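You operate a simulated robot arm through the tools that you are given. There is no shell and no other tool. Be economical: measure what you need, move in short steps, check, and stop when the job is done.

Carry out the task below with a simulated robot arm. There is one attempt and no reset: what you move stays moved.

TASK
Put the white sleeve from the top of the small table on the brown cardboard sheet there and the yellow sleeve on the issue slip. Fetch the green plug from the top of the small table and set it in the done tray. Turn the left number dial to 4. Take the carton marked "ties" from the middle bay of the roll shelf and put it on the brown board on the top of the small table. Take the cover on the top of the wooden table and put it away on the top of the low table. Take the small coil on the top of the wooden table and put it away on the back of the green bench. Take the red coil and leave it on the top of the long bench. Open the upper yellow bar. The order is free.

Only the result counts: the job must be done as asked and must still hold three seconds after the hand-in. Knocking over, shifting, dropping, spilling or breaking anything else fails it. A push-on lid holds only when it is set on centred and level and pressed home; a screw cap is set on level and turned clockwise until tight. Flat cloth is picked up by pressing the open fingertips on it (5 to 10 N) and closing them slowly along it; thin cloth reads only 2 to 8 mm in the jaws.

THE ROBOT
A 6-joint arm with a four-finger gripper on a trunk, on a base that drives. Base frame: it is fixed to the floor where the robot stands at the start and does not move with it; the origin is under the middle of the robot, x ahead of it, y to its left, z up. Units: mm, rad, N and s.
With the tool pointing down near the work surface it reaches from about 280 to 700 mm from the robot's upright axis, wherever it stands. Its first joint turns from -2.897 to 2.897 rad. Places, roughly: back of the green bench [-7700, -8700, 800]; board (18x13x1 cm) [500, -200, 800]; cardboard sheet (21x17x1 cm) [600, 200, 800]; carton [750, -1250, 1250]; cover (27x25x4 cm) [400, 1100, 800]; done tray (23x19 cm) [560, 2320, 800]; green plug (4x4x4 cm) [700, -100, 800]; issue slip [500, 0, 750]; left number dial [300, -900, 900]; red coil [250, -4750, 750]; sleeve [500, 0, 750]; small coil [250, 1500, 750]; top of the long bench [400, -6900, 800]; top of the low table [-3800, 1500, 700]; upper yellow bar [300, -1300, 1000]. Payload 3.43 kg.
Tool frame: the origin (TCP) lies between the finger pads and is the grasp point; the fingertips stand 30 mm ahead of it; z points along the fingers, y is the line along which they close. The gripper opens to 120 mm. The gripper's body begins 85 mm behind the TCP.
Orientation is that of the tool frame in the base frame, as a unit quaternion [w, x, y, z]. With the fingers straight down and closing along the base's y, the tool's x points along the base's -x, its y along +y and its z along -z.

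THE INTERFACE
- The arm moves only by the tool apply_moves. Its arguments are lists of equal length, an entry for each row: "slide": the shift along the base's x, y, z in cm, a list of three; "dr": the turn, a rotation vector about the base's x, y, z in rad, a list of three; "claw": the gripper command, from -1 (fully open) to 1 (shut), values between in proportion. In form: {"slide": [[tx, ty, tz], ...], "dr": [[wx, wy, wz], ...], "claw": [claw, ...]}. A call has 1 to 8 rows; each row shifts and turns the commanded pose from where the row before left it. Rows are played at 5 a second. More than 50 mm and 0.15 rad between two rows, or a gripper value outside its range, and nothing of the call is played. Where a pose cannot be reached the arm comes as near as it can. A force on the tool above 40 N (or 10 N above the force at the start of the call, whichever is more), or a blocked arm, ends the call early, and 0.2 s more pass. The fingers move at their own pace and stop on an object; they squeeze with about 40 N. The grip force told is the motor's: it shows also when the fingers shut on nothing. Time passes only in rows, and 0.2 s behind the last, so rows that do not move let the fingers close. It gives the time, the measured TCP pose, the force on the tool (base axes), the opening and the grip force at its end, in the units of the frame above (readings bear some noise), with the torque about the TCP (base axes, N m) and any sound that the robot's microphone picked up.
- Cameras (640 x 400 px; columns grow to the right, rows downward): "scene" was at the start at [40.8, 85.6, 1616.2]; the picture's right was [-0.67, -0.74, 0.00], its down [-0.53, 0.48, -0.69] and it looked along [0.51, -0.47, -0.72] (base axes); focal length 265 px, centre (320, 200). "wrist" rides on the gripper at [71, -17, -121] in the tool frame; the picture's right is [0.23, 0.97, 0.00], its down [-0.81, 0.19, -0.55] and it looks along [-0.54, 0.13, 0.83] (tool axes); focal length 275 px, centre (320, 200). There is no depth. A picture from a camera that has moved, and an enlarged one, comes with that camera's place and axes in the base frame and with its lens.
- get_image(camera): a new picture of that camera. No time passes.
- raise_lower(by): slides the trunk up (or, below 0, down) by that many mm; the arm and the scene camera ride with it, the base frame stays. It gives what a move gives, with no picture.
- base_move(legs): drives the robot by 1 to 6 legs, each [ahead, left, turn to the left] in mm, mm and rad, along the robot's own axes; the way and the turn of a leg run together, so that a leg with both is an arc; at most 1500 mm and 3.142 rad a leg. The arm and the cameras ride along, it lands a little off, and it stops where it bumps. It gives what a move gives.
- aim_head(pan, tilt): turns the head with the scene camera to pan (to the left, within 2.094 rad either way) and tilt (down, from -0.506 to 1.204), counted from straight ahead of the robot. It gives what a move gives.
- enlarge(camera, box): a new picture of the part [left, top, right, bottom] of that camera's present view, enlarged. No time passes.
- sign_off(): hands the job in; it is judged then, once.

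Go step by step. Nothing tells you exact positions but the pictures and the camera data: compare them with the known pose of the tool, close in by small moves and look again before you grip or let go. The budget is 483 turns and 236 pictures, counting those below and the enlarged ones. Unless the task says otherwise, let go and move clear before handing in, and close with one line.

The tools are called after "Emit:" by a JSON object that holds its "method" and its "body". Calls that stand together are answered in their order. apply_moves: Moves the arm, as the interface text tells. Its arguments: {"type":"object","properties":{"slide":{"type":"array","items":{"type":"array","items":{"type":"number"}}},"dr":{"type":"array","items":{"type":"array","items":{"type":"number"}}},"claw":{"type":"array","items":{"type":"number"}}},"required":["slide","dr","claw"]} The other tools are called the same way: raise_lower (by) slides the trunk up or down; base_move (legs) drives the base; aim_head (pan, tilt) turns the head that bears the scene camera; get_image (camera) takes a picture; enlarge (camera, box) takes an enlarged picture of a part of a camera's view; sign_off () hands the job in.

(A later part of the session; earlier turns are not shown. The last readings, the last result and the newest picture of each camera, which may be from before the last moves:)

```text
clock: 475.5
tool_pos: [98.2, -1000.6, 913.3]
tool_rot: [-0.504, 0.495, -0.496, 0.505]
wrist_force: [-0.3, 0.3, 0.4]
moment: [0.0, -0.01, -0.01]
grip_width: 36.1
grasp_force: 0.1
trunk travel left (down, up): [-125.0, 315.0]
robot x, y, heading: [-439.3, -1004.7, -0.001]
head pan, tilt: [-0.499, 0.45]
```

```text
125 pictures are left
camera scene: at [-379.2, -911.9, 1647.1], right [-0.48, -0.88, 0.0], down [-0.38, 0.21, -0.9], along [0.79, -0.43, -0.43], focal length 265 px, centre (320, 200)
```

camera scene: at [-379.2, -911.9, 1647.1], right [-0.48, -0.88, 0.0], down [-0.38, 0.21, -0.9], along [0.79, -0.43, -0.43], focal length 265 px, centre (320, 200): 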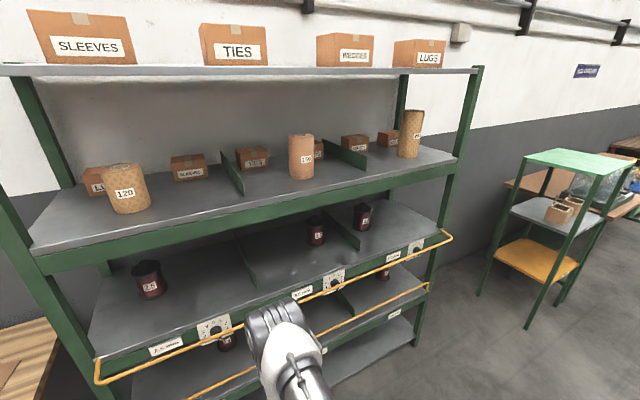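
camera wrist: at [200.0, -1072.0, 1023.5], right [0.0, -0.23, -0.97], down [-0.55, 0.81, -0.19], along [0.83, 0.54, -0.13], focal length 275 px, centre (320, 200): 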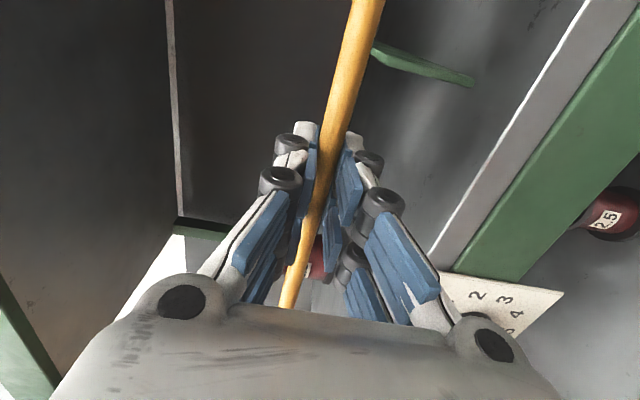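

The bar stays open. Now the TIES carton in the middle bay; I'll zoom on it.

Emit:
{"method": "enlarge", "body": {"camera": "scene", "box": [200, 110, 360, 220]}}

Emit:
{"method": "aim_head", "body": {"pan": -0.25, "tilt": 0.3}}

Emit:
{"method": "raise_lower", "body": {"by": 300}}

Emit:
{"method": "get_image", "body": {"camera": "scene"}}

```text
3.64 times, centred on (280, 165) of scene
camera zoom: at [-379.2, -911.9, 1647.1], right [-0.48, -0.88, 0.0], down [-0.38, 0.21, -0.9], along [0.79, -0.43, -0.43], focal length 963 px, centre (466, 327)
```

zoom: 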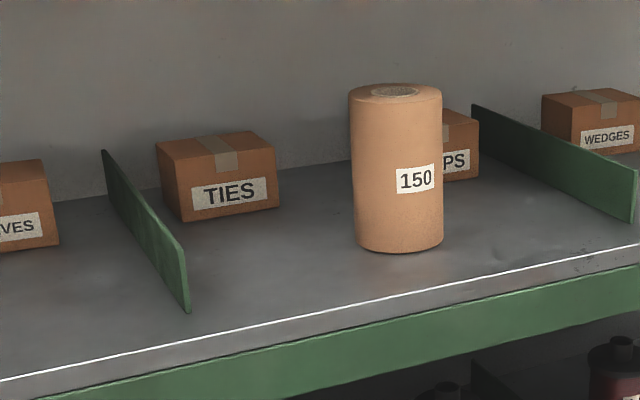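

```text
clock: 476.3
tool_pos: [99.2, -1001.8, 914.1]
tool_rot: [0.506, -0.494, 0.496, -0.505]
wrist_force: [-0.4, 0.4, 0.0]
moment: [-0.01, 0.01, 0.02]
grip_width: 35.9
grasp_force: 0.0
trunk travel left (down, up): [-125.0, 315.0]
robot x, y, heading: [-440.3, -1006.8, -0.003]
head pan, tilt: [-0.25, 0.3]
```

```text
clock: 479.3
tool_pos: [99.1, -1002.0, 1214.1]
tool_rot: [0.504, -0.495, 0.497, -0.504]
wrist_force: [-0.4, 0.1, 0.1]
moment: [0.0, 0.0, -0.02]
grip_width: 35.9
grasp_force: 0.1
trunk travel left (down, up): [-425.0, 15.0]
robot x, y, heading: [-443.5, -1006.6, 0.0]
head pan, tilt: [-0.25, 0.3]
```

```text
123 pictures are left
camera scene: at [-369.0, -891.0, 1960.9], right [-0.25, -0.97, 0.0], down [-0.29, 0.07, -0.96], along [0.93, -0.24, -0.3], focal length 265 px, centre (320, 200)
```

scene: 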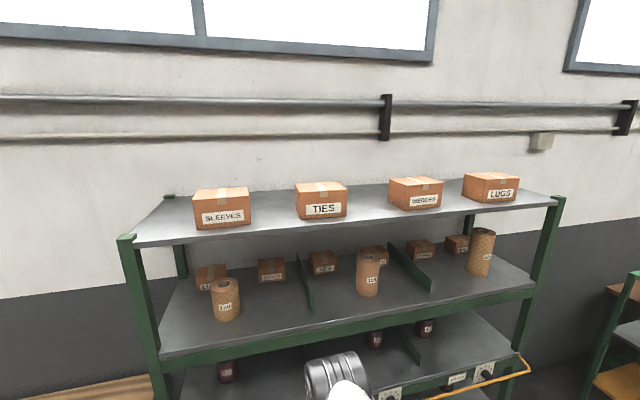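

Emit:
{"method": "enlarge", "body": {"camera": "scene", "box": [250, 220, 420, 340]}}

```text
3.33 times, centred on (335, 280) of scene
camera zoom: at [-369.0, -891.0, 1960.9], right [-0.25, -0.97, 0.0], down [-0.29, 0.07, -0.96], along [0.93, -0.24, -0.3], focal length 883 px, centre (270, -67)
```

zoom: 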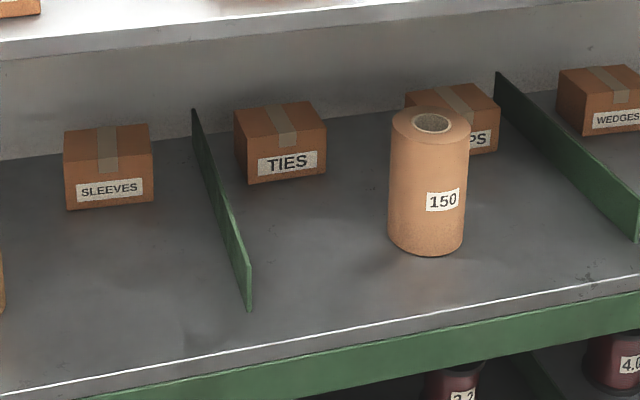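

The TIES carton measures about 106×76×69 mm, front face at x≈619, y −1114…−1220, on a shelf at z≈1301. It sits close to a divider (y≈-1063, top z≈1360). I'll grip its top portion with the tool pitched ~50° down, reaching in over the divider, trunk low so the forearm comes in flat. First I'll retract and reorient.

Emit:
{"method": "base_move", "body": {"legs": [[-150, -160, 0]]}}

Emit:
{"method": "apply_moves", "body": {"slide": [[0, 0, 2], [0, 0, 2], [0, 0, 2], [0, 0, 2], [0, 0, 2], [0, 0, 2], [0, 0, 2], [0, 0, 2]], "dr": [[0.143, 0, 0], [0.143, 0, 0], [0.143, 0, 0], [0.143, 0, 0], [0.143, 0, 0], [0.143, 0, 0], [0.143, 0, 0], [0.143, 0, 0]], "claw": [0, 0, 0, 0, 0, 0, 0, 0]}}

Emit:
{"method": "apply_moves", "body": {"slide": [[0, 0, 2], [0, 0, 2], [0, 0, 2], [0, 0, 0], [0, 0, 0], [0, 0, 0], [0, 0, 0], [0, 0, 0]], "dr": [[0.143, 0, 0], [0.143, 0, 0], [0.141, 0, 0], [0, 0.15, 0], [0, 0.15, 0], [0, 0.15, 0], [0, 0.15, 0], [0, 0.15, 0]], "claw": [0, 0, 0, 0, 0, 0, 0, 0]}}

Emit:
{"method": "raise_lower", "body": {"by": -420}}

```text
clock: 480.9
tool_pos: [-50.6, -1160.5, 1214.4]
tool_rot: [0.505, -0.494, 0.496, -0.504]
wrist_force: [-0.2, -0.3, 0.5]
moment: [0.03, 0.01, 0.01]
grip_width: 36.0
grasp_force: 0.1
trunk travel left (down, up): [-425.0, 15.0]
robot x, y, heading: [-590.3, -1164.8, -0.001]
head pan, tilt: [-0.25, 0.3]
```

```text
clock: 482.7
tool_pos: [-50.8, -1160.2, 1374.8]
tool_rot: [0.692, -0.14, 0.691, -0.155]
wrist_force: [-0.5, -0.1, 1.2]
moment: [0.0, -0.02, 0.0]
grip_width: 60.1
grasp_force: 0.1
trunk travel left (down, up): [-425.0, 15.0]
robot x, y, heading: [-588.8, -1164.4, -0.005]
head pan, tilt: [-0.25, 0.3]
```

```text
clock: 484.5
tool_pos: [-49.6, -1160.1, 1434.0]
tool_rot: [0.398, 0.004, 0.918, -0.008]
wrist_force: [0.6, 0.5, 0.3]
moment: [-0.03, 0.0, -0.01]
grip_width: 59.6
grasp_force: 0.0
trunk travel left (down, up): [-425.0, 15.0]
robot x, y, heading: [-591.8, -1165.4, 0.0]
head pan, tilt: [-0.25, 0.3]
```

```text
refused: -420 is not a number from -400 to 400
```

Emit:
{"method": "raise_lower", "body": {"by": -400}}

Emit:
{"method": "apply_moves", "body": {"slide": [[0, 0, 4.8], [0, 0, 4.8], [0, 0, 4.8], [0, 0, 4.8], [0, 0, 4.8], [0, 0, 4.8], [0, 0, 4.8], [0, 0, 4.8]], "dr": [[0.0115, 0.12, 0.0137], [0, 0, 0], [0, 0, 0], [0, 0, 0], [0, 0, 0], [0, 0, 0], [0, 0, 0], [0, 0, 0]], "claw": [0.3, 0.3, 0.3, 0.3, 0.3, 0.3, 0.3, 0.3]}}

Emit:
{"method": "apply_moves", "body": {"slide": [[0, 0, 4.5], [0, 0, 0]], "dr": [[0, 0, 0], [0, 0, 0]], "claw": [0.3, 0.3]}}

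Emit:
{"method": "aim_head", "body": {"pan": -0.1, "tilt": 0.1}}

Emit:
{"method": "get_image", "body": {"camera": "scene"}}

Emit:
{"method": "get_image", "body": {"camera": "wrist"}}

```text
clock: 488.4
tool_pos: [-49.8, -1160.2, 1034.7]
tool_rot: [0.398, 0.004, 0.917, -0.008]
wrist_force: [0.0, -0.3, -0.7]
moment: [-0.04, 0.02, -0.02]
grip_width: 59.8
grasp_force: 0.2
trunk travel left (down, up): [-25.0, 415.0]
robot x, y, heading: [-592.7, -1165.0, -0.006]
head pan, tilt: [-0.25, 0.3]
```

```text
clock: 490.2
tool_pos: [-49.0, -1160.0, 1418.9]
tool_rot: [0.341, 0.001, 0.94, -0.002]
wrist_force: [0.5, -0.1, -0.2]
moment: [-0.03, -0.03, -0.02]
grip_width: 42.0
grasp_force: 0.0
trunk travel left (down, up): [-25.0, 415.0]
robot x, y, heading: [-591.8, -1165.2, -0.002]
head pan, tilt: [-0.25, 0.3]
```

```text
clock: 490.8
tool_pos: [-49.7, -1160.3, 1464.5]
tool_rot: [0.342, 0.001, 0.94, -0.001]
wrist_force: [-0.3, 0.2, 0.2]
moment: [0.01, 0.01, -0.03]
grip_width: 42.1
grasp_force: 0.1
trunk travel left (down, up): [-25.0, 415.0]
robot x, y, heading: [-590.3, -1165.8, -0.001]
head pan, tilt: [-0.25, 0.3]
```

```text
clock: 491.5
tool_pos: [-50.3, -1159.5, 1463.9]
tool_rot: [0.342, 0.0, 0.94, -0.001]
wrist_force: [0.2, 0.4, -0.5]
moment: [-0.01, 0.03, 0.01]
grip_width: 42.0
grasp_force: 0.1
trunk travel left (down, up): [-25.0, 415.0]
robot x, y, heading: [-590.3, -1166.2, 0.0]
head pan, tilt: [-0.099, 0.099]
```

```text
121 pictures are left
camera scene: at [-516.7, -1035.1, 1579.6], right [-0.1, -0.99, 0.0], down [-0.1, 0.01, -0.99], along [0.99, -0.1, -0.1], focal length 265 px, centre (320, 200)
```

scene: 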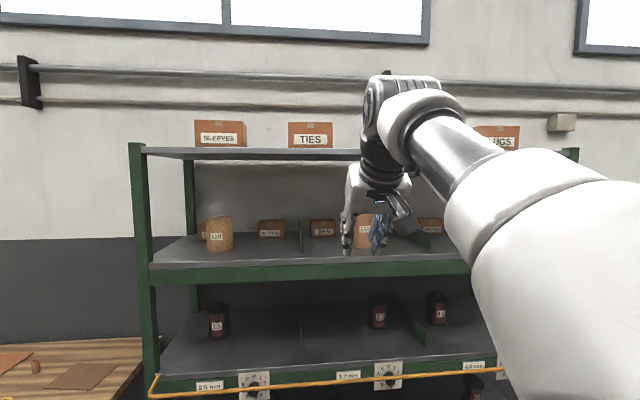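

```text
120 pictures are left
camera wrist: at [-181.8, -1175.7, 1510.9], right [-0.18, 0.97, -0.15], down [0.27, 0.19, 0.94], along [0.95, 0.13, -0.29], focal length 275 px, centre (320, 200)
```

wrist: 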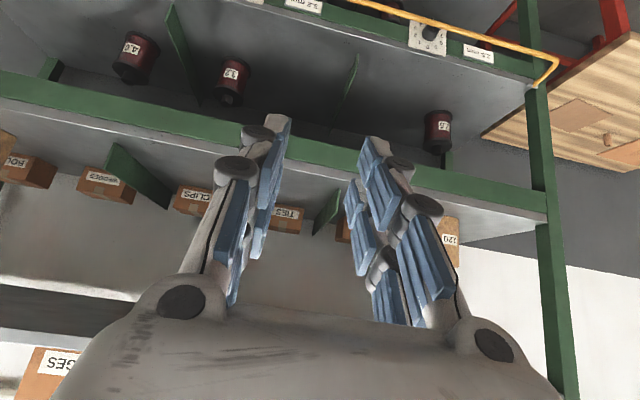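

The wrist joint sits roughly 240 mm above the TCP; the top shelf's underside is about z 1635, so TCP near 1370–1380 should fit. I'll lower the TCP, close the fingers for the entry, and drive in part-way.

Emit:
{"method": "apply_moves", "body": {"slide": [[0, 0, -4.2], [0, 0, -4.2]], "dr": [[0, 0, 0], [0, 0, 0]], "claw": [1, 1]}}

Emit:
{"method": "base_move", "body": {"legs": [[390, -7, 0]]}}

Emit:
{"method": "aim_head", "body": {"pan": 0.0, "tilt": 0.0}}

Emit:
{"method": "get_image", "body": {"camera": "scene"}}

Emit:
{"method": "get_image", "body": {"camera": "wrist"}}

```text
clock: 492.1
tool_pos: [-49.5, -1159.4, 1379.6]
tool_rot: [0.343, 0.001, 0.939, -0.001]
wrist_force: [-0.4, 0.5, 0.7]
moment: [-0.02, -0.03, -0.01]
grip_width: 0.1
grasp_force: 3.1
trunk travel left (down, up): [-25.0, 415.0]
robot x, y, heading: [-587.5, -1167.6, -0.004]
head pan, tilt: [-0.099, 0.099]
```

```text
clock: 494.5
tool_pos: [336.7, -1166.9, 1379.6]
tool_rot: [0.341, 0.0, 0.94, -0.001]
wrist_force: [-0.5, -0.5, 0.0]
moment: [-0.01, 0.0, -0.01]
grip_width: 0.0
grasp_force: 32.8
trunk travel left (down, up): [-25.0, 415.0]
robot x, y, heading: [-205.9, -1173.4, 0.001]
head pan, tilt: [-0.099, 0.099]
```

```text
clock: 495.2
tool_pos: [335.8, -1168.4, 1380.8]
tool_rot: [0.342, 0.0, 0.94, 0.0]
wrist_force: [-0.3, -1.2, 0.5]
moment: [0.02, 0.02, 0.0]
grip_width: 0.0
grasp_force: 33.5
trunk travel left (down, up): [-25.0, 415.0]
robot x, y, heading: [-204.3, -1170.8, -0.002]
head pan, tilt: [0.0, 0.0]
```

```text
119 pictures are left
camera scene: at [-133.0, -1033.3, 1588.7], right [0.0, -1.0, 0.0], down [0.0, 0.0, -1.0], along [1.0, 0.0, 0.0], focal length 265 px, centre (320, 200)
```

scene: 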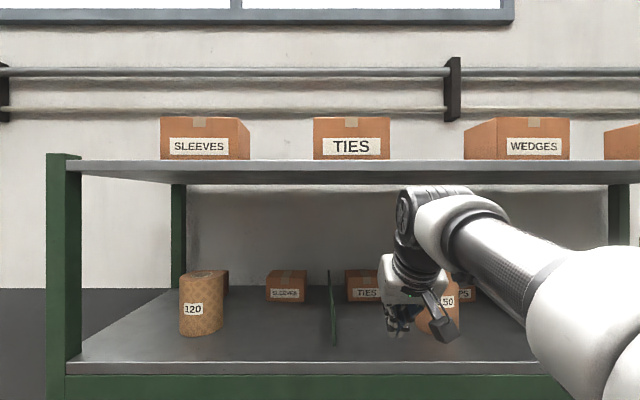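

```text
118 pictures are left
camera wrist: at [203.5, -1182.7, 1426.1], right [-0.18, 0.97, -0.15], down [0.27, 0.19, 0.94], along [0.95, 0.13, -0.29], focal length 275 px, centre (320, 200)
```

wrist: 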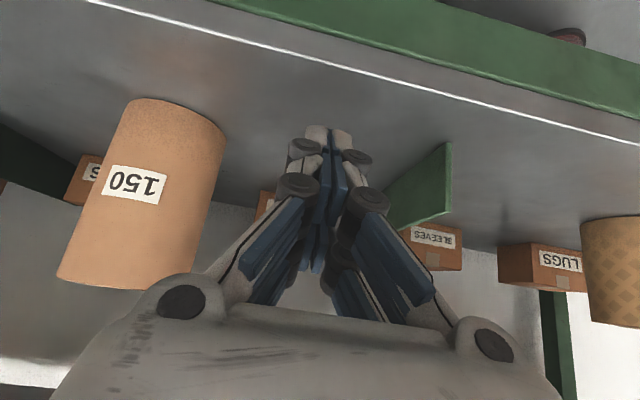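

The horizontal view shows the wrist just under the top shelf (about 10 mm now, more after lowering 8 mm). I'll lower slightly and slide in with fingers closed, watching.

Emit:
{"method": "apply_moves", "body": {"slide": [[0, 0, -1.0], [4.2, 0, 0], [4.2, 0, 0], [4.2, 0, 0]], "dr": [[0, 0, 0], [0, 0, 0], [0, 0, 0], [0, 0, 0]], "claw": [1, 1, 1, 1]}}

Emit:
{"method": "get_image", "body": {"camera": "scene"}}

Emit:
{"method": "get_image", "body": {"camera": "wrist"}}

```text
clock: 496.2
tool_pos: [462.9, -1169.1, 1368.8]
tool_rot: [0.341, 0.0, 0.94, -0.001]
wrist_force: [0.8, 0.6, -0.5]
moment: [-0.03, 0.01, 0.03]
grip_width: 0.0
grasp_force: 33.1
trunk travel left (down, up): [-25.0, 415.0]
robot x, y, heading: [-203.1, -1174.9, 0.002]
head pan, tilt: [0.0, 0.0]
```

```text
117 pictures are left
camera scene: at [-131.1, -1033.2, 1588.5], right [0.0, -1.0, 0.0], down [0.0, 0.0, -1.0], along [1.0, 0.0, 0.0], focal length 265 px, centre (320, 200)
```

scene: 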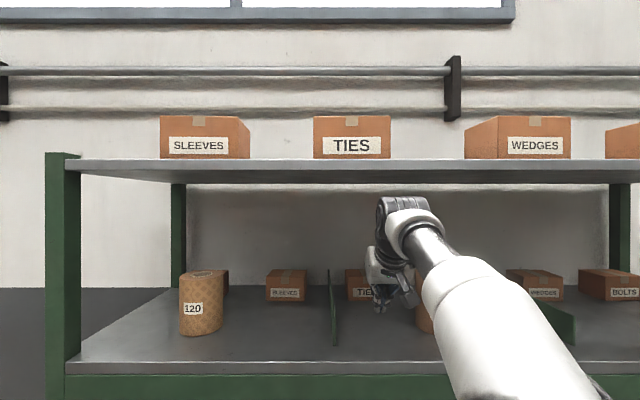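

```text
116 pictures are left
camera wrist: at [331.9, -1184.1, 1414.9], right [-0.18, 0.97, -0.15], down [0.27, 0.19, 0.94], along [0.95, 0.13, -0.29], focal length 275 px, centre (320, 200)
```

wrist: 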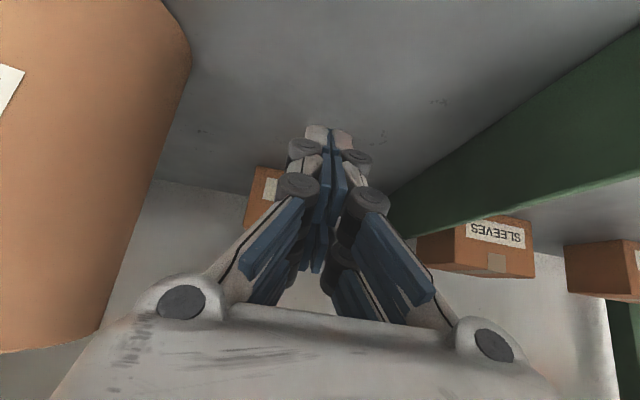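

Emit:
{"method": "apply_moves", "body": {"slide": [[4.2, 0, 0], [4.2, 0, 0], [4.2, 0, 0], [0, 0, 0]], "dr": [[0, 0, 0], [0, 0, 0], [0, 0, 0], [0, 0, 0]], "claw": [1, 1, 1, 1]}}

Emit:
{"method": "get_image", "body": {"camera": "scene"}}

Emit:
{"method": "get_image", "body": {"camera": "wrist"}}

```text
clock: 497.2
tool_pos: [524.7, -1167.3, 1345.2]
tool_rot: [0.342, 0.0, 0.94, -0.001]
wrist_force: [0.4, -0.2, -0.7]
moment: [0.01, 0.05, -0.02]
grip_width: 0.0
grasp_force: 32.7
out of reach, approached as far as the arm can: row 2, 3
trunk travel left (down, up): [-25.0, 415.0]
robot x, y, heading: [-202.1, -1173.3, -0.005]
head pan, tilt: [0.0, 0.0]
```

```text
115 pictures are left
camera scene: at [-132.9, -1033.2, 1588.8], right [0.0, -1.0, 0.0], down [0.0, 0.0, -1.0], along [1.0, 0.0, 0.0], focal length 265 px, centre (320, 200)
```

scene: 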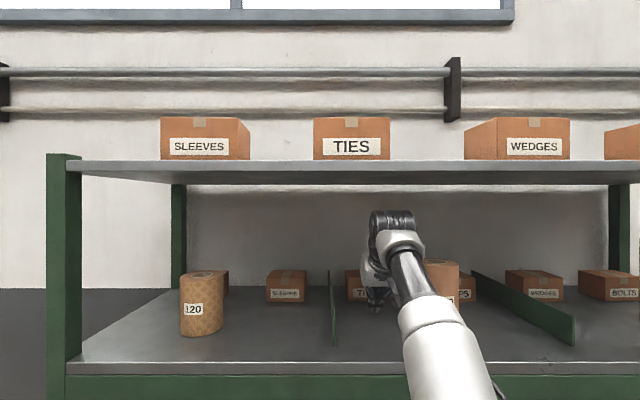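

```text
114 pictures are left
camera wrist: at [392.0, -1183.4, 1391.2], right [-0.18, 0.97, -0.15], down [0.27, 0.19, 0.94], along [0.95, 0.13, -0.29], focal length 275 px, centre (320, 200)
```

wrist: 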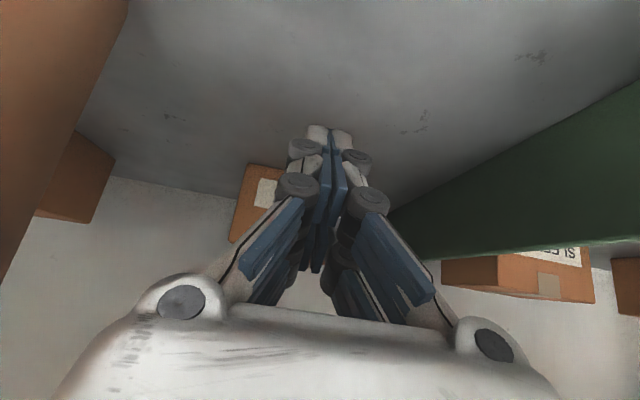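

That's at the reach limit. I'll retract the arm a bit and bring the base 130 mm nearer instead.

Emit:
{"method": "apply_moves", "body": {"slide": [[-4.2, 0, 0], [-4.2, 0, 0], [-4.2, 0, 0], [-1, 0, 0]], "dr": [[0, 0, 0], [0, 0, 0], [0, 0, 0], [0, 0, 0]], "claw": [1, 1, 1, 1]}}

```text
clock: 498.2
tool_pos: [388.3, -1166.9, 1344.7]
tool_rot: [0.343, 0.0, 0.939, -0.001]
wrist_force: [-0.2, -0.7, 0.5]
moment: [0.0, -0.03, 0.02]
grip_width: 0.0
grasp_force: 33.9
trunk travel left (down, up): [-25.0, 415.0]
robot x, y, heading: [-209.5, -1173.1, -0.004]
head pan, tilt: [0.0, 0.0]
```

Emit:
{"method": "apply_moves", "body": {"slide": [[0, 0, 1.5], [0, 0, 1.0]], "dr": [[0, 0, 0], [0, 0, 0]], "claw": [1, 1]}}

Emit:
{"method": "base_move", "body": {"legs": [[140, 0, 0]]}}

Emit:
{"method": "apply_moves", "body": {"slide": [[3.0, -0.1, 0], [3.0, 0, 0]], "dr": [[0, 0, 0], [0, 0, 0]], "claw": [1, 1]}}

Emit:
{"method": "get_image", "body": {"camera": "wrist"}}

Emit:
{"method": "get_image", "body": {"camera": "scene"}}

```text
clock: 498.8
tool_pos: [389.1, -1167.5, 1368.6]
tool_rot: [0.341, 0.0, 0.94, -0.001]
wrist_force: [-0.2, 0.5, 0.2]
moment: [-0.02, 0.04, -0.03]
grip_width: 0.0
grasp_force: 33.2
trunk travel left (down, up): [-25.0, 415.0]
robot x, y, heading: [-205.2, -1171.6, 0.002]
head pan, tilt: [0.0, 0.0]
```

```text
clock: 500.1
tool_pos: [528.8, -1168.0, 1370.3]
tool_rot: [0.342, 0.0, 0.94, -0.001]
wrist_force: [0.9, 0.4, 0.5]
moment: [0.0, 0.03, 0.03]
grip_width: 0.0
grasp_force: 33.1
trunk travel left (down, up): [-25.0, 415.0]
robot x, y, heading: [-64.7, -1173.6, -0.005]
head pan, tilt: [0.0, 0.0]
```

```text
clock: 500.7
tool_pos: [589.4, -1168.8, 1369.9]
tool_rot: [0.342, 0.0, 0.94, -0.001]
wrist_force: [-1.1, -0.2, 0.5]
moment: [-0.02, 0.01, 0.0]
grip_width: 0.0
grasp_force: 33.2
trunk travel left (down, up): [-25.0, 415.0]
robot x, y, heading: [-62.9, -1170.4, -0.0]
head pan, tilt: [0.0, 0.0]
```

```text
113 pictures are left
camera wrist: at [458.0, -1184.5, 1416.3], right [-0.18, 0.97, -0.15], down [0.27, 0.19, 0.94], along [0.95, 0.13, -0.29], focal length 275 px, centre (320, 200)
```

wrist: 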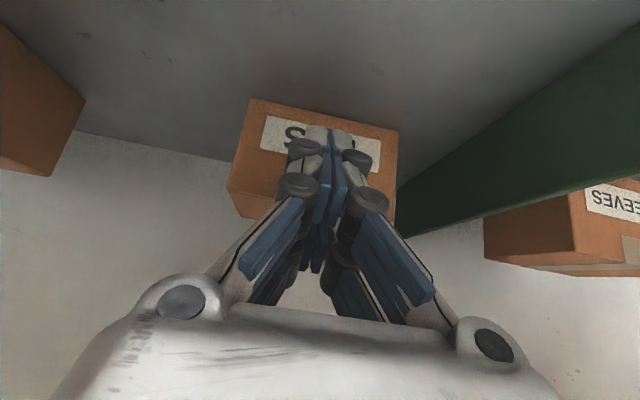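

```text
112 pictures are left
camera scene: at [7.7, -1033.2, 1588.7], right [0.0, -1.0, 0.0], down [0.0, 0.0, -1.0], along [1.0, 0.0, 0.0], focal length 265 px, centre (320, 200)
```

scene: 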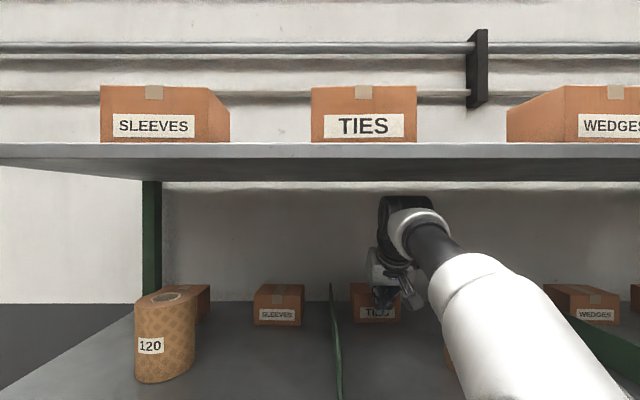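

Carton front face is at x≈626, y −1219…−1114 (centre −1167). I'll open the jaws here and check clearance to divider and roll.

Emit:
{"method": "apply_moves", "body": {"slide": [[0, 0.2, 0.3], [0, 0, 0], [0, 0, 0], [0, 0, 0], [0, 0, 0], [0, 0, 0], [0, 0, 0]], "dr": [[0, 0, 0], [0, 0, 0], [0, 0, 0], [0, 0, 0], [0, 0, 0], [0, 0, 0], [0, 0, 0]], "claw": [0.5, 0, -0.5, -0.95, -0.95, -0.95, -0.95]}}

Emit:
{"method": "get_image", "body": {"camera": "wrist"}}

```text
clock: 502.3
tool_pos: [589.4, -1166.7, 1373.2]
tool_rot: [0.342, 0.0, 0.94, -0.001]
wrist_force: [0.1, -0.2, -0.1]
moment: [0.0, 0.01, 0.01]
grip_width: 107.6
grasp_force: 0.0
trunk travel left (down, up): [-25.0, 415.0]
robot x, y, heading: [-62.0, -1172.7, 0.001]
head pan, tilt: [0.0, 0.0]
```

```text
111 pictures are left
camera wrist: at [457.1, -1182.5, 1419.8], right [-0.18, 0.97, -0.15], down [0.27, 0.19, 0.94], along [0.95, 0.13, -0.29], focal length 275 px, centre (320, 200)
```

wrist: 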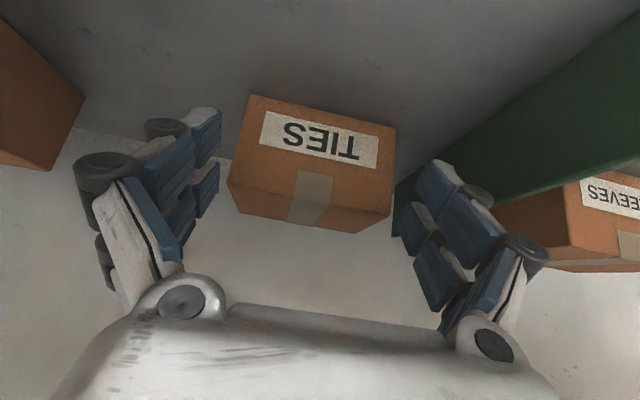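

Emit:
{"method": "apply_moves", "body": {"slide": [[0, 0, 0], [0, 0, 0]], "dr": [[0, 0, 0], [0, 0, 0]], "claw": [-0.95, -0.95]}}

Emit:
{"method": "enlarge", "body": {"camera": "wrist", "box": [180, 60, 560, 300]}}

```text
clock: 502.9
tool_pos: [588.7, -1166.6, 1374.1]
tool_rot: [0.342, 0.0, 0.94, -0.001]
wrist_force: [0.3, 0.1, 0.3]
moment: [0.02, 0.01, -0.01]
grip_width: 116.7
grasp_force: 0.1
trunk travel left (down, up): [-25.0, 415.0]
robot x, y, heading: [-63.0, -1175.8, -0.003]
head pan, tilt: [0.0, 0.0]
```

```text
1.67 times, centred on (370, 180) of wrist
camera zoom: at [457.1, -1182.5, 1419.8], right [-0.18, 0.97, -0.15], down [0.27, 0.19, 0.94], along [0.95, 0.13, -0.29], focal length 459 px, centre (237, 233)
```

zoom: 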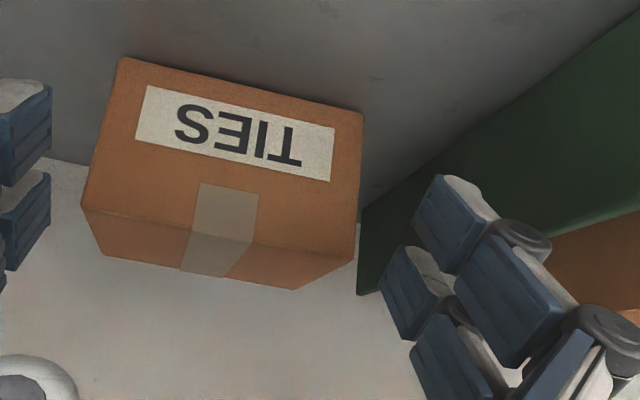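

No contact. I'll narrow to about 112 mm to keep off the divider, lower 5 mm and advance over the carton.

Emit:
{"method": "apply_moves", "body": {"slide": [[0, 0, 0], [0, 0, -0.5], [2, 0, 0], [2, 0, 0], [1.8, 0, 0]], "dr": [[0, 0, 0], [0, 0, 0], [0, 0, 0], [0, 0, 0], [0, 0, 0]], "claw": [-0.87, -0.87, -0.87, -0.87, -0.87]}}

Emit:
{"method": "get_image", "body": {"camera": "wrist"}}

```text
clock: 504.1
tool_pos: [648.3, -1168.0, 1364.1]
tool_rot: [0.34, 0.0, 0.94, -0.001]
wrist_force: [0.2, 0.0, -1.3]
moment: [-0.02, 0.02, 0.0]
grip_width: 111.9
grasp_force: 0.1
trunk travel left (down, up): [-25.0, 415.0]
robot x, y, heading: [-64.0, -1173.0, 0.002]
head pan, tilt: [0.0, 0.0]
```

```text
109 pictures are left
camera wrist: at [517.0, -1182.8, 1411.1], right [-0.18, 0.97, -0.15], down [0.27, 0.19, 0.94], along [0.95, 0.13, -0.3], focal length 275 px, centre (320, 200)
```

wrist: 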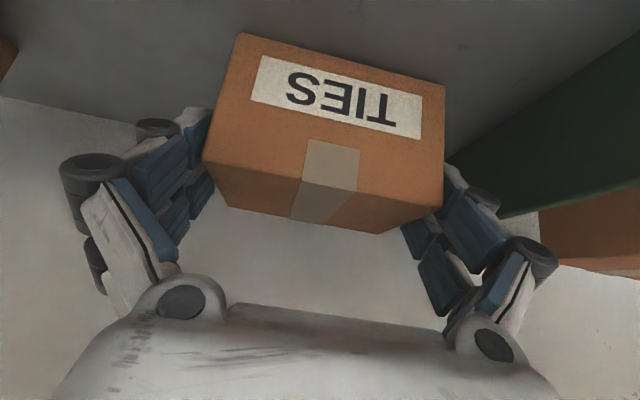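

Carton is straddled. Closing.

Emit:
{"method": "apply_moves", "body": {"slide": [[0, 0, 0], [0, 0, 0], [0, 0, 0], [0, 0, 0]], "dr": [[0, 0, 0], [0, 0, 0], [0, 0, 0], [0, 0, 0]], "claw": [-0.6, 0, 1, 1]}}

Emit:
{"method": "apply_moves", "body": {"slide": [[0, 0, 0.5], [0, 0, 0.5], [0, 0, 0]], "dr": [[0, 0, 0], [0, 0, 0], [0, 0, 0]], "claw": [1, 1, 1]}}

Emit:
{"method": "get_image", "body": {"camera": "wrist"}}

```text
clock: 505.1
tool_pos: [644.5, -1167.0, 1369.6]
tool_rot: [0.345, -0.001, 0.939, 0.0]
wrist_force: [4.5, -0.1, 12.3]
moment: [-0.19, -0.06, 0.05]
grip_width: 109.2
grasp_force: 39.5
trunk travel left (down, up): [-25.0, 415.0]
robot x, y, heading: [-64.9, -1175.5, -0.0]
head pan, tilt: [0.0, 0.0]
```

```text
clock: 505.9
tool_pos: [641.5, -1166.2, 1370.7]
tool_rot: [0.34, 0.0, 0.94, -0.001]
wrist_force: [-0.3, 0.4, -1.1]
moment: [0.05, 0.07, -0.02]
grip_width: 109.4
grasp_force: 40.0
out of reach, approached as far as the arm can: row 1, 2
trunk travel left (down, up): [-25.0, 415.0]
robot x, y, heading: [-66.3, -1173.8, -0.001]
head pan, tilt: [0.0, 0.0]
```

```text
108 pictures are left
camera wrist: at [509.2, -1182.5, 1418.4], right [-0.18, 0.97, -0.15], down [0.27, 0.19, 0.94], along [0.95, 0.13, -0.3], focal length 275 px, centre (320, 200)
```

wrist: 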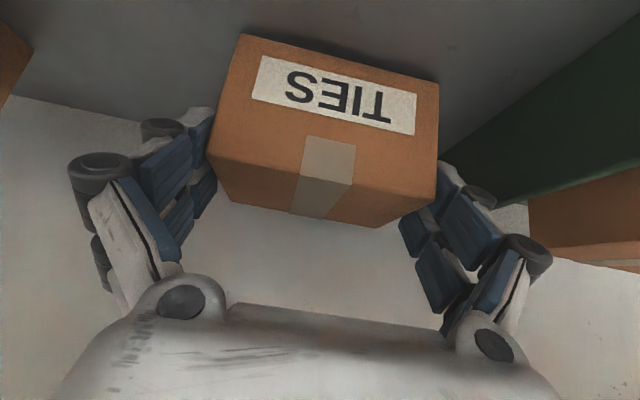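

The carton is held and light. On the way out the open knuckles must clear the divider (lift a little) and the roll (shift left ~40 mm). I'll lift 18 mm with the trunk first.

Emit:
{"method": "raise_lower", "body": {"by": 18}}

Emit:
{"method": "apply_moves", "body": {"slide": [[-1.5, 0.7, 0], [-1.5, 0.7, 0], [-0.5, 1.0, 0], [0, 1.0, 0], [0, 0.7, 0]], "dr": [[0, 0, 0], [0, 0, 0], [0, 0, 0], [0, 0, 0], [0, 0, 0]], "claw": [1, 1, 1, 1, 1]}}

Emit:
{"method": "get_image", "body": {"camera": "wrist"}}

Emit:
{"method": "get_image", "body": {"camera": "scene"}}

```text
clock: 506.6
tool_pos: [642.0, -1165.6, 1391.2]
tool_rot: [0.342, 0.0, 0.94, -0.001]
wrist_force: [0.1, -0.2, -2.4]
moment: [-0.05, 0.09, 0.01]
grip_width: 109.3
grasp_force: 40.0
trunk travel left (down, up): [-43.0, 397.0]
robot x, y, heading: [-62.0, -1168.5, -0.006]
head pan, tilt: [0.0, 0.0]
```

```text
clock: 507.8
tool_pos: [622.4, -1124.2, 1405.3]
tool_rot: [0.342, -0.001, 0.94, -0.001]
wrist_force: [0.9, -0.8, -1.5]
moment: [-0.01, 0.0, 0.0]
grip_width: 109.4
grasp_force: 40.3
out of reach, approached as far as the arm can: row 1, 2, 3
trunk travel left (down, up): [-43.0, 397.0]
robot x, y, heading: [-64.0, -1172.6, 0.0]
head pan, tilt: [0.0, 0.0]
```

```text
107 pictures are left
camera wrist: at [490.4, -1140.7, 1452.1], right [-0.18, 0.97, -0.15], down [0.27, 0.19, 0.94], along [0.95, 0.13, -0.29], focal length 275 px, centre (320, 200)
```

wrist: 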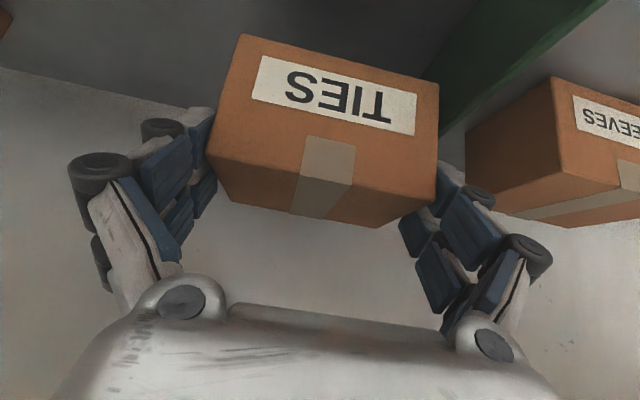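

```text
106 pictures are left
camera scene: at [7.0, -1033.0, 1606.7], right [0.0, -1.0, 0.0], down [0.0, 0.0, -1.0], along [1.0, 0.0, 0.0], focal length 265 px, centre (320, 200)
```

scene: 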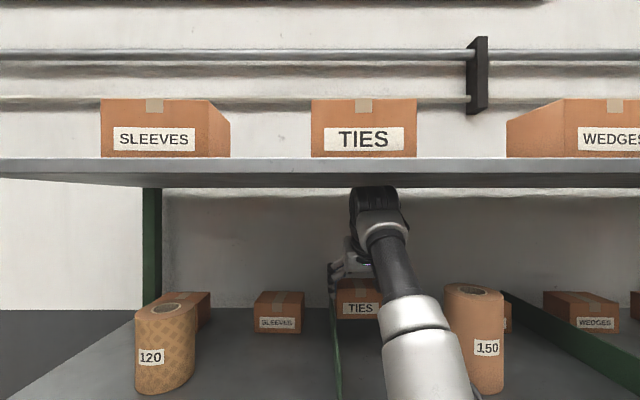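

The wrist is close under the top shelf; I'll lower 12 mm, then retract straight out in steps.

Emit:
{"method": "apply_moves", "body": {"slide": [[0, 0, -0.6], [-1, 0, -0.6], [-3, 0, 0], [-3, 0, 0]], "dr": [[0, 0, 0], [0, 0, 0], [0, 0, 0], [0, 0, 0]], "claw": [1, 1, 1, 1]}}

Emit:
{"method": "get_image", "body": {"camera": "wrist"}}

Emit:
{"method": "get_image", "body": {"camera": "scene"}}

```text
clock: 508.8
tool_pos: [559.4, -1124.5, 1393.8]
tool_rot: [0.341, -0.001, 0.94, -0.001]
wrist_force: [2.1, 0.3, -3.1]
moment: [-0.02, 0.13, -0.02]
grip_width: 109.6
grasp_force: 40.3
out of reach, approached as far as the arm can: row 1, 2
trunk travel left (down, up): [-43.0, 397.0]
robot x, y, heading: [-65.4, -1172.5, 0.0]
head pan, tilt: [0.0, 0.0]
```

```text
105 pictures are left
camera wrist: at [426.2, -1140.7, 1439.9], right [-0.18, 0.97, -0.15], down [0.27, 0.19, 0.94], along [0.95, 0.13, -0.3], focal length 275 px, centre (320, 200)
```

wrist: 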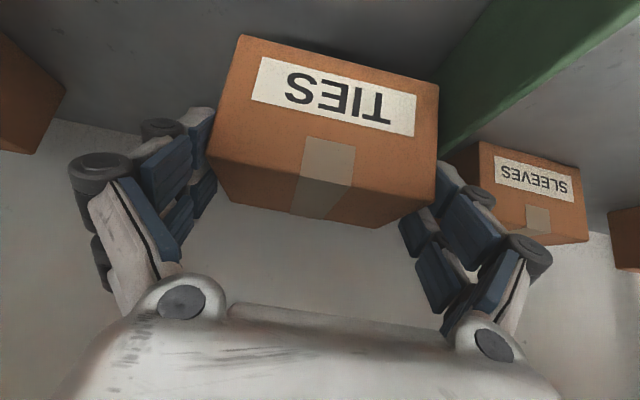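

```text
104 pictures are left
camera scene: at [11.6, -1033.1, 1606.6], right [0.0, -1.0, 0.0], down [0.0, 0.0, -1.0], along [1.0, 0.0, 0.0], focal length 265 px, centre (320, 200)
```

scene: 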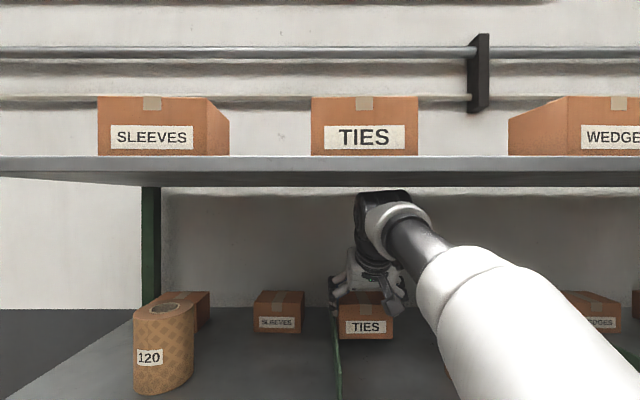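

Emit:
{"method": "apply_moves", "body": {"slide": [[-2, 0, 0], [-3, 0, 0], [-3, 0, 0]], "dr": [[0, 0, 0], [0, 0, 0], [0, 0, 0]], "claw": [1, 1, 1]}}

Emit:
{"method": "get_image", "body": {"camera": "wrist"}}

```text
clock: 509.6
tool_pos: [473.2, -1125.5, 1395.1]
tool_rot: [0.342, -0.001, 0.94, 0.0]
wrist_force: [-0.4, 0.3, -2.4]
moment: [0.01, 0.02, 0.01]
grip_width: 109.6
grasp_force: 40.0
trunk travel left (down, up): [-43.0, 397.0]
robot x, y, heading: [-65.3, -1171.3, -0.001]
head pan, tilt: [0.0, 0.0]
```

```text
103 pictures are left
camera wrist: at [341.5, -1141.0, 1442.2], right [-0.18, 0.97, -0.15], down [0.27, 0.19, 0.94], along [0.95, 0.13, -0.29], focal length 275 px, centre (320, 200)
```

wrist: 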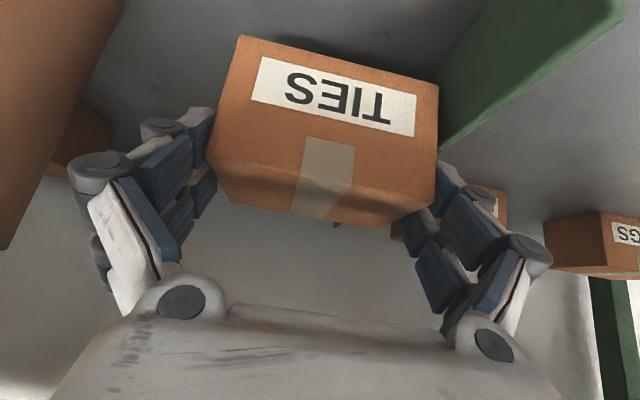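

Clear of the roll. Retracting fully, then backing off the base.

Emit:
{"method": "apply_moves", "body": {"slide": [[-3, 0, 0], [-3, 0, 0], [-4, 0, 0], [-4, 0, 0], [-4, 0, 0]], "dr": [[0, 0, 0], [0, 0, 0], [0, 0, 0], [0, 0, 0], [0, 0, 0]], "claw": [1, 1, 1, 1, 1]}}

Emit:
{"method": "base_move", "body": {"legs": [[-450, 0, 0]]}}

Emit:
{"method": "get_image", "body": {"camera": "scene"}}

```text
clock: 510.8
tool_pos: [293.2, -1125.3, 1395.0]
tool_rot: [0.342, -0.001, 0.94, 0.0]
wrist_force: [-0.2, 0.3, -1.8]
moment: [-0.01, 0.06, 0.01]
grip_width: 109.6
grasp_force: 39.9
trunk travel left (down, up): [-43.0, 397.0]
robot x, y, heading: [-61.1, -1172.3, -0.001]
head pan, tilt: [0.0, 0.0]
```

```text
clock: 513.5
tool_pos: [-154.1, -1125.1, 1396.3]
tool_rot: [0.343, 0.0, 0.939, -0.001]
wrist_force: [-1.0, 0.3, -0.1]
moment: [0.0, 0.05, -0.01]
grip_width: 109.4
grasp_force: 40.0
trunk travel left (down, up): [-43.0, 397.0]
robot x, y, heading: [-508.2, -1170.5, 0.001]
head pan, tilt: [0.0, 0.0]
```

```text
102 pictures are left
camera scene: at [-442.3, -1033.3, 1606.8], right [0.0, -1.0, 0.0], down [0.0, 0.0, -1.0], along [1.0, 0.0, 0.0], focal length 265 px, centre (320, 200)
```

scene: 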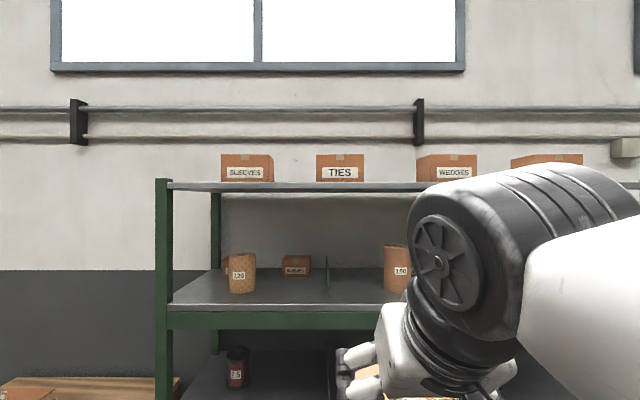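

The carton is out and the roll stands. I'll go to the small table.

Emit:
{"method": "raise_lower", "body": {"by": 82}}

Emit:
{"method": "base_move", "body": {"legs": [[0, 900, 0], [450, 0, 0]]}}

Emit:
{"method": "aim_head", "body": {"pan": -0.15, "tilt": 0.8}}

Emit:
{"method": "get_image", "body": {"camera": "scene"}}

```text
clock: 514.7
tool_pos: [-153.4, -1124.2, 1477.6]
tool_rot: [0.343, 0.0, 0.939, 0.0]
wrist_force: [0.4, -0.1, -1.2]
moment: [0.0, 0.01, 0.0]
grip_width: 109.3
grasp_force: 39.6
trunk travel left (down, up): [-125.0, 315.0]
robot x, y, heading: [-510.5, -1171.8, 0.003]
head pan, tilt: [0.0, 0.0]
```

```text
clock: 521.8
tool_pos: [295.2, -213.9, 1477.7]
tool_rot: [0.341, -0.001, 0.94, 0.0]
wrist_force: [0.7, -0.6, -2.6]
moment: [-0.01, 0.04, -0.01]
grip_width: 109.2
grasp_force: 40.1
trunk travel left (down, up): [-125.0, 315.0]
robot x, y, heading: [-64.8, -265.8, 0.003]
head pan, tilt: [0.0, 0.0]
```

```text
clock: 522.9
tool_pos: [295.0, -214.3, 1475.9]
tool_rot: [0.342, -0.001, 0.94, -0.001]
wrist_force: [-0.3, -0.1, -2.1]
moment: [0.0, 0.05, -0.01]
grip_width: 109.6
grasp_force: 40.1
trunk travel left (down, up): [-125.0, 315.0]
robot x, y, heading: [-67.7, -259.6, 0.009]
head pan, tilt: [-0.15, 0.799]
```

```text
101 pictures are left
camera scene: at [-3.9, -136.2, 1616.7], right [-0.15, -0.99, 0.0], down [-0.71, 0.11, -0.7], along [0.69, -0.1, -0.72], focal length 265 px, centre (320, 200)
```

scene: 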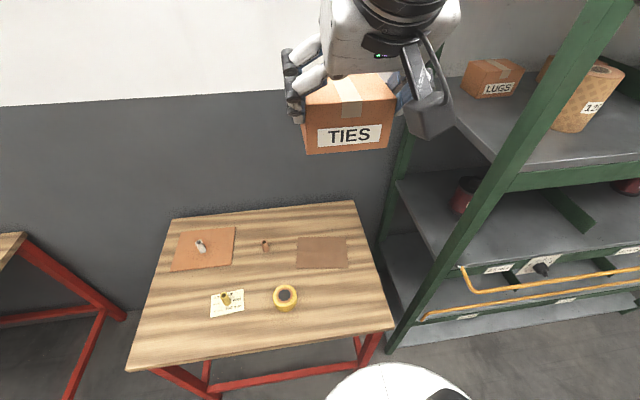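

The board centre is at (515,-217). I'll bring the carton above it.

Emit:
{"method": "apply_moves", "body": {"slide": [[2.6, 0, -4], [2.6, 0, -4], [2.6, 0, -4], [2.6, -0.1, -4], [2.6, -0.1, -4], [2.6, 0, -4], [2.6, 0, -4], [2.4, 0, -4]], "dr": [[0, 0, 0], [0, 0, 0], [0, 0, 0], [0, 0, 0], [0, 0, 0], [0, 0, 0], [0, 0, 0], [0, 0, 0]], "claw": [1, 1, 1, 1, 1, 1, 1, 1]}}

Emit:
{"method": "apply_moves", "body": {"slide": [[0, 0, -4.8], [0, 0, -4.8], [0, 0, -4.8], [0, 0, -4.8], [0, 0, -2]], "dr": [[0, 0, 0], [0, 0, 0], [0, 0, 0], [0, 0, 0], [0, 0, 0]], "claw": [1, 1, 1, 1, 1]}}

Emit:
{"method": "get_image", "body": {"camera": "scene"}}

Emit:
{"method": "get_image", "body": {"camera": "wrist"}}

```text
clock: 524.7
tool_pos: [502.2, -217.1, 1156.2]
tool_rot: [0.342, -0.002, 0.94, 0.0]
wrist_force: [-1.0, -0.4, -0.6]
moment: [0.01, 0.07, -0.02]
grip_width: 109.5
grasp_force: 39.5
trunk travel left (down, up): [-125.0, 315.0]
robot x, y, heading: [-61.3, -265.0, -0.001]
head pan, tilt: [-0.15, 0.799]
```

```text
clock: 525.9
tool_pos: [500.5, -200.2, 957.5]
tool_rot: [0.34, -0.001, 0.94, -0.005]
wrist_force: [-0.3, 0.4, -1.4]
moment: [0.01, 0.06, 0.01]
grip_width: 109.3
grasp_force: 40.2
out of reach, approached as far as the arm can: row 1, 4, 5
trunk travel left (down, up): [-125.0, 315.0]
robot x, y, heading: [-62.9, -262.9, 0.005]
head pan, tilt: [-0.15, 0.799]
```

```text
100 pictures are left
camera scene: at [-4.1, -136.6, 1616.7], right [-0.15, -0.99, 0.0], down [-0.71, 0.11, -0.7], along [0.69, -0.1, -0.72], focal length 265 px, centre (320, 200)
```

scene: 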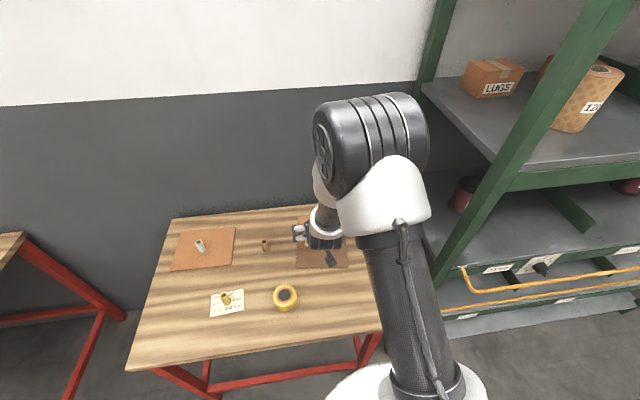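

```text
99 pictures are left
camera wrist: at [368.5, -216.4, 1004.7], right [-0.18, 0.97, -0.16], down [0.27, 0.2, 0.94], along [0.95, 0.12, -0.3], focal length 275 px, centre (320, 200)
```

wrist: 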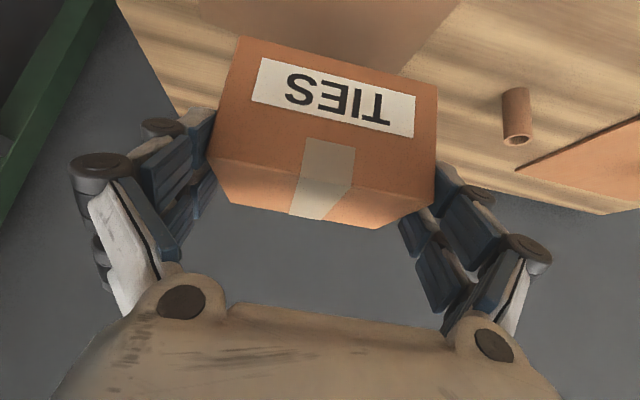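

I'm near an inner reach limit; I'll back the base up 120 mm and re-extend.

Emit:
{"method": "apply_moves", "body": {"slide": [[0, 0, 3], [0, 0, 2]], "dr": [[0, 0, 0], [0, 0, 0]], "claw": [1, 1]}}

Emit:
{"method": "base_move", "body": {"legs": [[-130, 0, 0]]}}

Emit:
{"method": "apply_moves", "body": {"slide": [[4, -0.5, 0], [4, -0.5, 0], [4, -0.4, 0], [1, 0, 0]], "dr": [[0, 0, 0], [0, 0, 0], [0, 0, 0], [0, 0, 0]], "claw": [1, 1, 1, 1]}}

```text
clock: 526.5
tool_pos: [500.9, -200.5, 1008.2]
tool_rot: [0.342, -0.001, 0.94, 0.0]
wrist_force: [0.1, -0.4, -1.8]
moment: [0.04, 0.05, 0.0]
grip_width: 109.8
grasp_force: 40.3
trunk travel left (down, up): [-125.0, 315.0]
robot x, y, heading: [-64.9, -264.7, 0.004]
head pan, tilt: [-0.15, 0.799]
```

```text
clock: 527.8
tool_pos: [371.7, -201.7, 1008.8]
tool_rot: [0.343, -0.002, 0.939, 0.0]
wrist_force: [-0.5, 0.0, -1.7]
moment: [-0.03, -0.02, -0.01]
grip_width: 109.5
grasp_force: 40.3
trunk travel left (down, up): [-125.0, 315.0]
robot x, y, heading: [-197.1, -265.6, -0.001]
head pan, tilt: [-0.15, 0.799]
```

```text
clock: 528.8
tool_pos: [502.4, -215.0, 1006.5]
tool_rot: [0.342, -0.002, 0.94, 0.0]
wrist_force: [0.8, -0.3, -0.5]
moment: [0.02, 0.05, 0.01]
grip_width: 109.6
grasp_force: 39.8
trunk travel left (down, up): [-125.0, 315.0]
robot x, y, heading: [-192.6, -263.5, 0.005]
head pan, tilt: [-0.15, 0.799]
```

Good. Now I'll lower toward the board.

Emit:
{"method": "apply_moves", "body": {"slide": [[0, 0, -4], [0, 0, -4], [0, 0, -2]], "dr": [[0, 0, 0], [0, 0, 0], [0, 0, 0]], "claw": [1, 1, 1]}}

Emit:
{"method": "get_image", "body": {"camera": "scene"}}

Emit:
{"method": "get_image", "body": {"camera": "wrist"}}

```text
clock: 529.6
tool_pos: [504.6, -213.9, 906.8]
tool_rot: [0.342, -0.001, 0.94, -0.001]
wrist_force: [-1.0, 0.1, -0.4]
moment: [0.01, 0.07, -0.02]
grip_width: 109.3
grasp_force: 40.1
trunk travel left (down, up): [-125.0, 315.0]
robot x, y, heading: [-193.4, -261.6, 0.004]
head pan, tilt: [-0.15, 0.799]
```

```text
98 pictures are left
camera scene: at [-131.7, -136.6, 1616.6], right [-0.15, -0.99, 0.0], down [-0.71, 0.1, -0.7], along [0.69, -0.1, -0.72], focal length 265 px, centre (320, 200)
```

scene: 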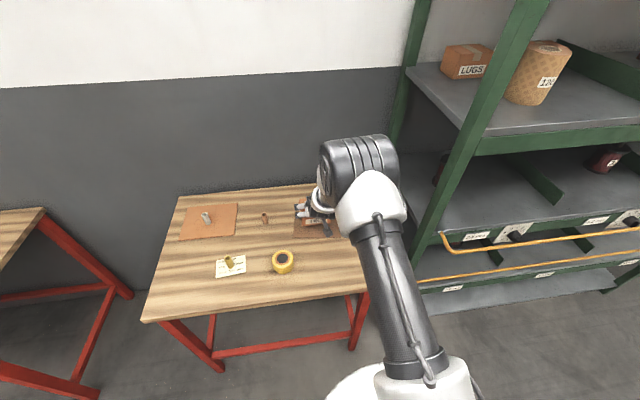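

```text
97 pictures are left
camera wrist: at [371.6, -231.2, 954.0], right [-0.18, 0.97, -0.15], down [0.26, 0.19, 0.94], along [0.95, 0.13, -0.29], focal length 275 px, centre (320, 200)
```

wrist: 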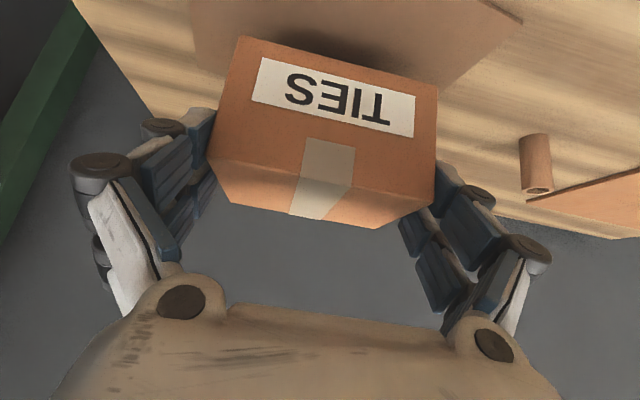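

Emit:
{"method": "apply_moves", "body": {"slide": [[-1.5, -0.2, 0], [0, 0, -1.5], [0, 0, -0.5], [0, 0, 0]], "dr": [[0, 0, 0], [0, 0, 0], [0, 0, 0], [0, 0, 0]], "claw": [1, 1, 1, 1]}}

Emit:
{"method": "apply_moves", "body": {"slide": [[0, 0, -0.2], [0, 0, -0.2], [0, 0, 0]], "dr": [[0, 0, 0], [0, 0, 0], [0, 0, 0]], "claw": [1, 1, 1]}}

```text
clock: 530.6
tool_pos: [488.2, -215.9, 887.9]
tool_rot: [0.341, -0.001, 0.94, -0.005]
wrist_force: [0.1, -0.3, -1.8]
moment: [-0.03, 0.03, -0.02]
grip_width: 109.5
grasp_force: 39.7
trunk travel left (down, up): [-125.0, 315.0]
robot x, y, heading: [-191.7, -261.8, 0.003]
head pan, tilt: [-0.15, 0.799]
```

```text
clock: 531.4
tool_pos: [489.3, -216.3, 884.4]
tool_rot: [0.341, -0.001, 0.94, -0.004]
wrist_force: [-0.1, -0.8, -1.6]
moment: [0.03, 0.02, -0.01]
grip_width: 109.4
grasp_force: 40.1
trunk travel left (down, up): [-125.0, 315.0]
robot x, y, heading: [-189.0, -260.9, 0.003]
head pan, tilt: [-0.15, 0.799]
```

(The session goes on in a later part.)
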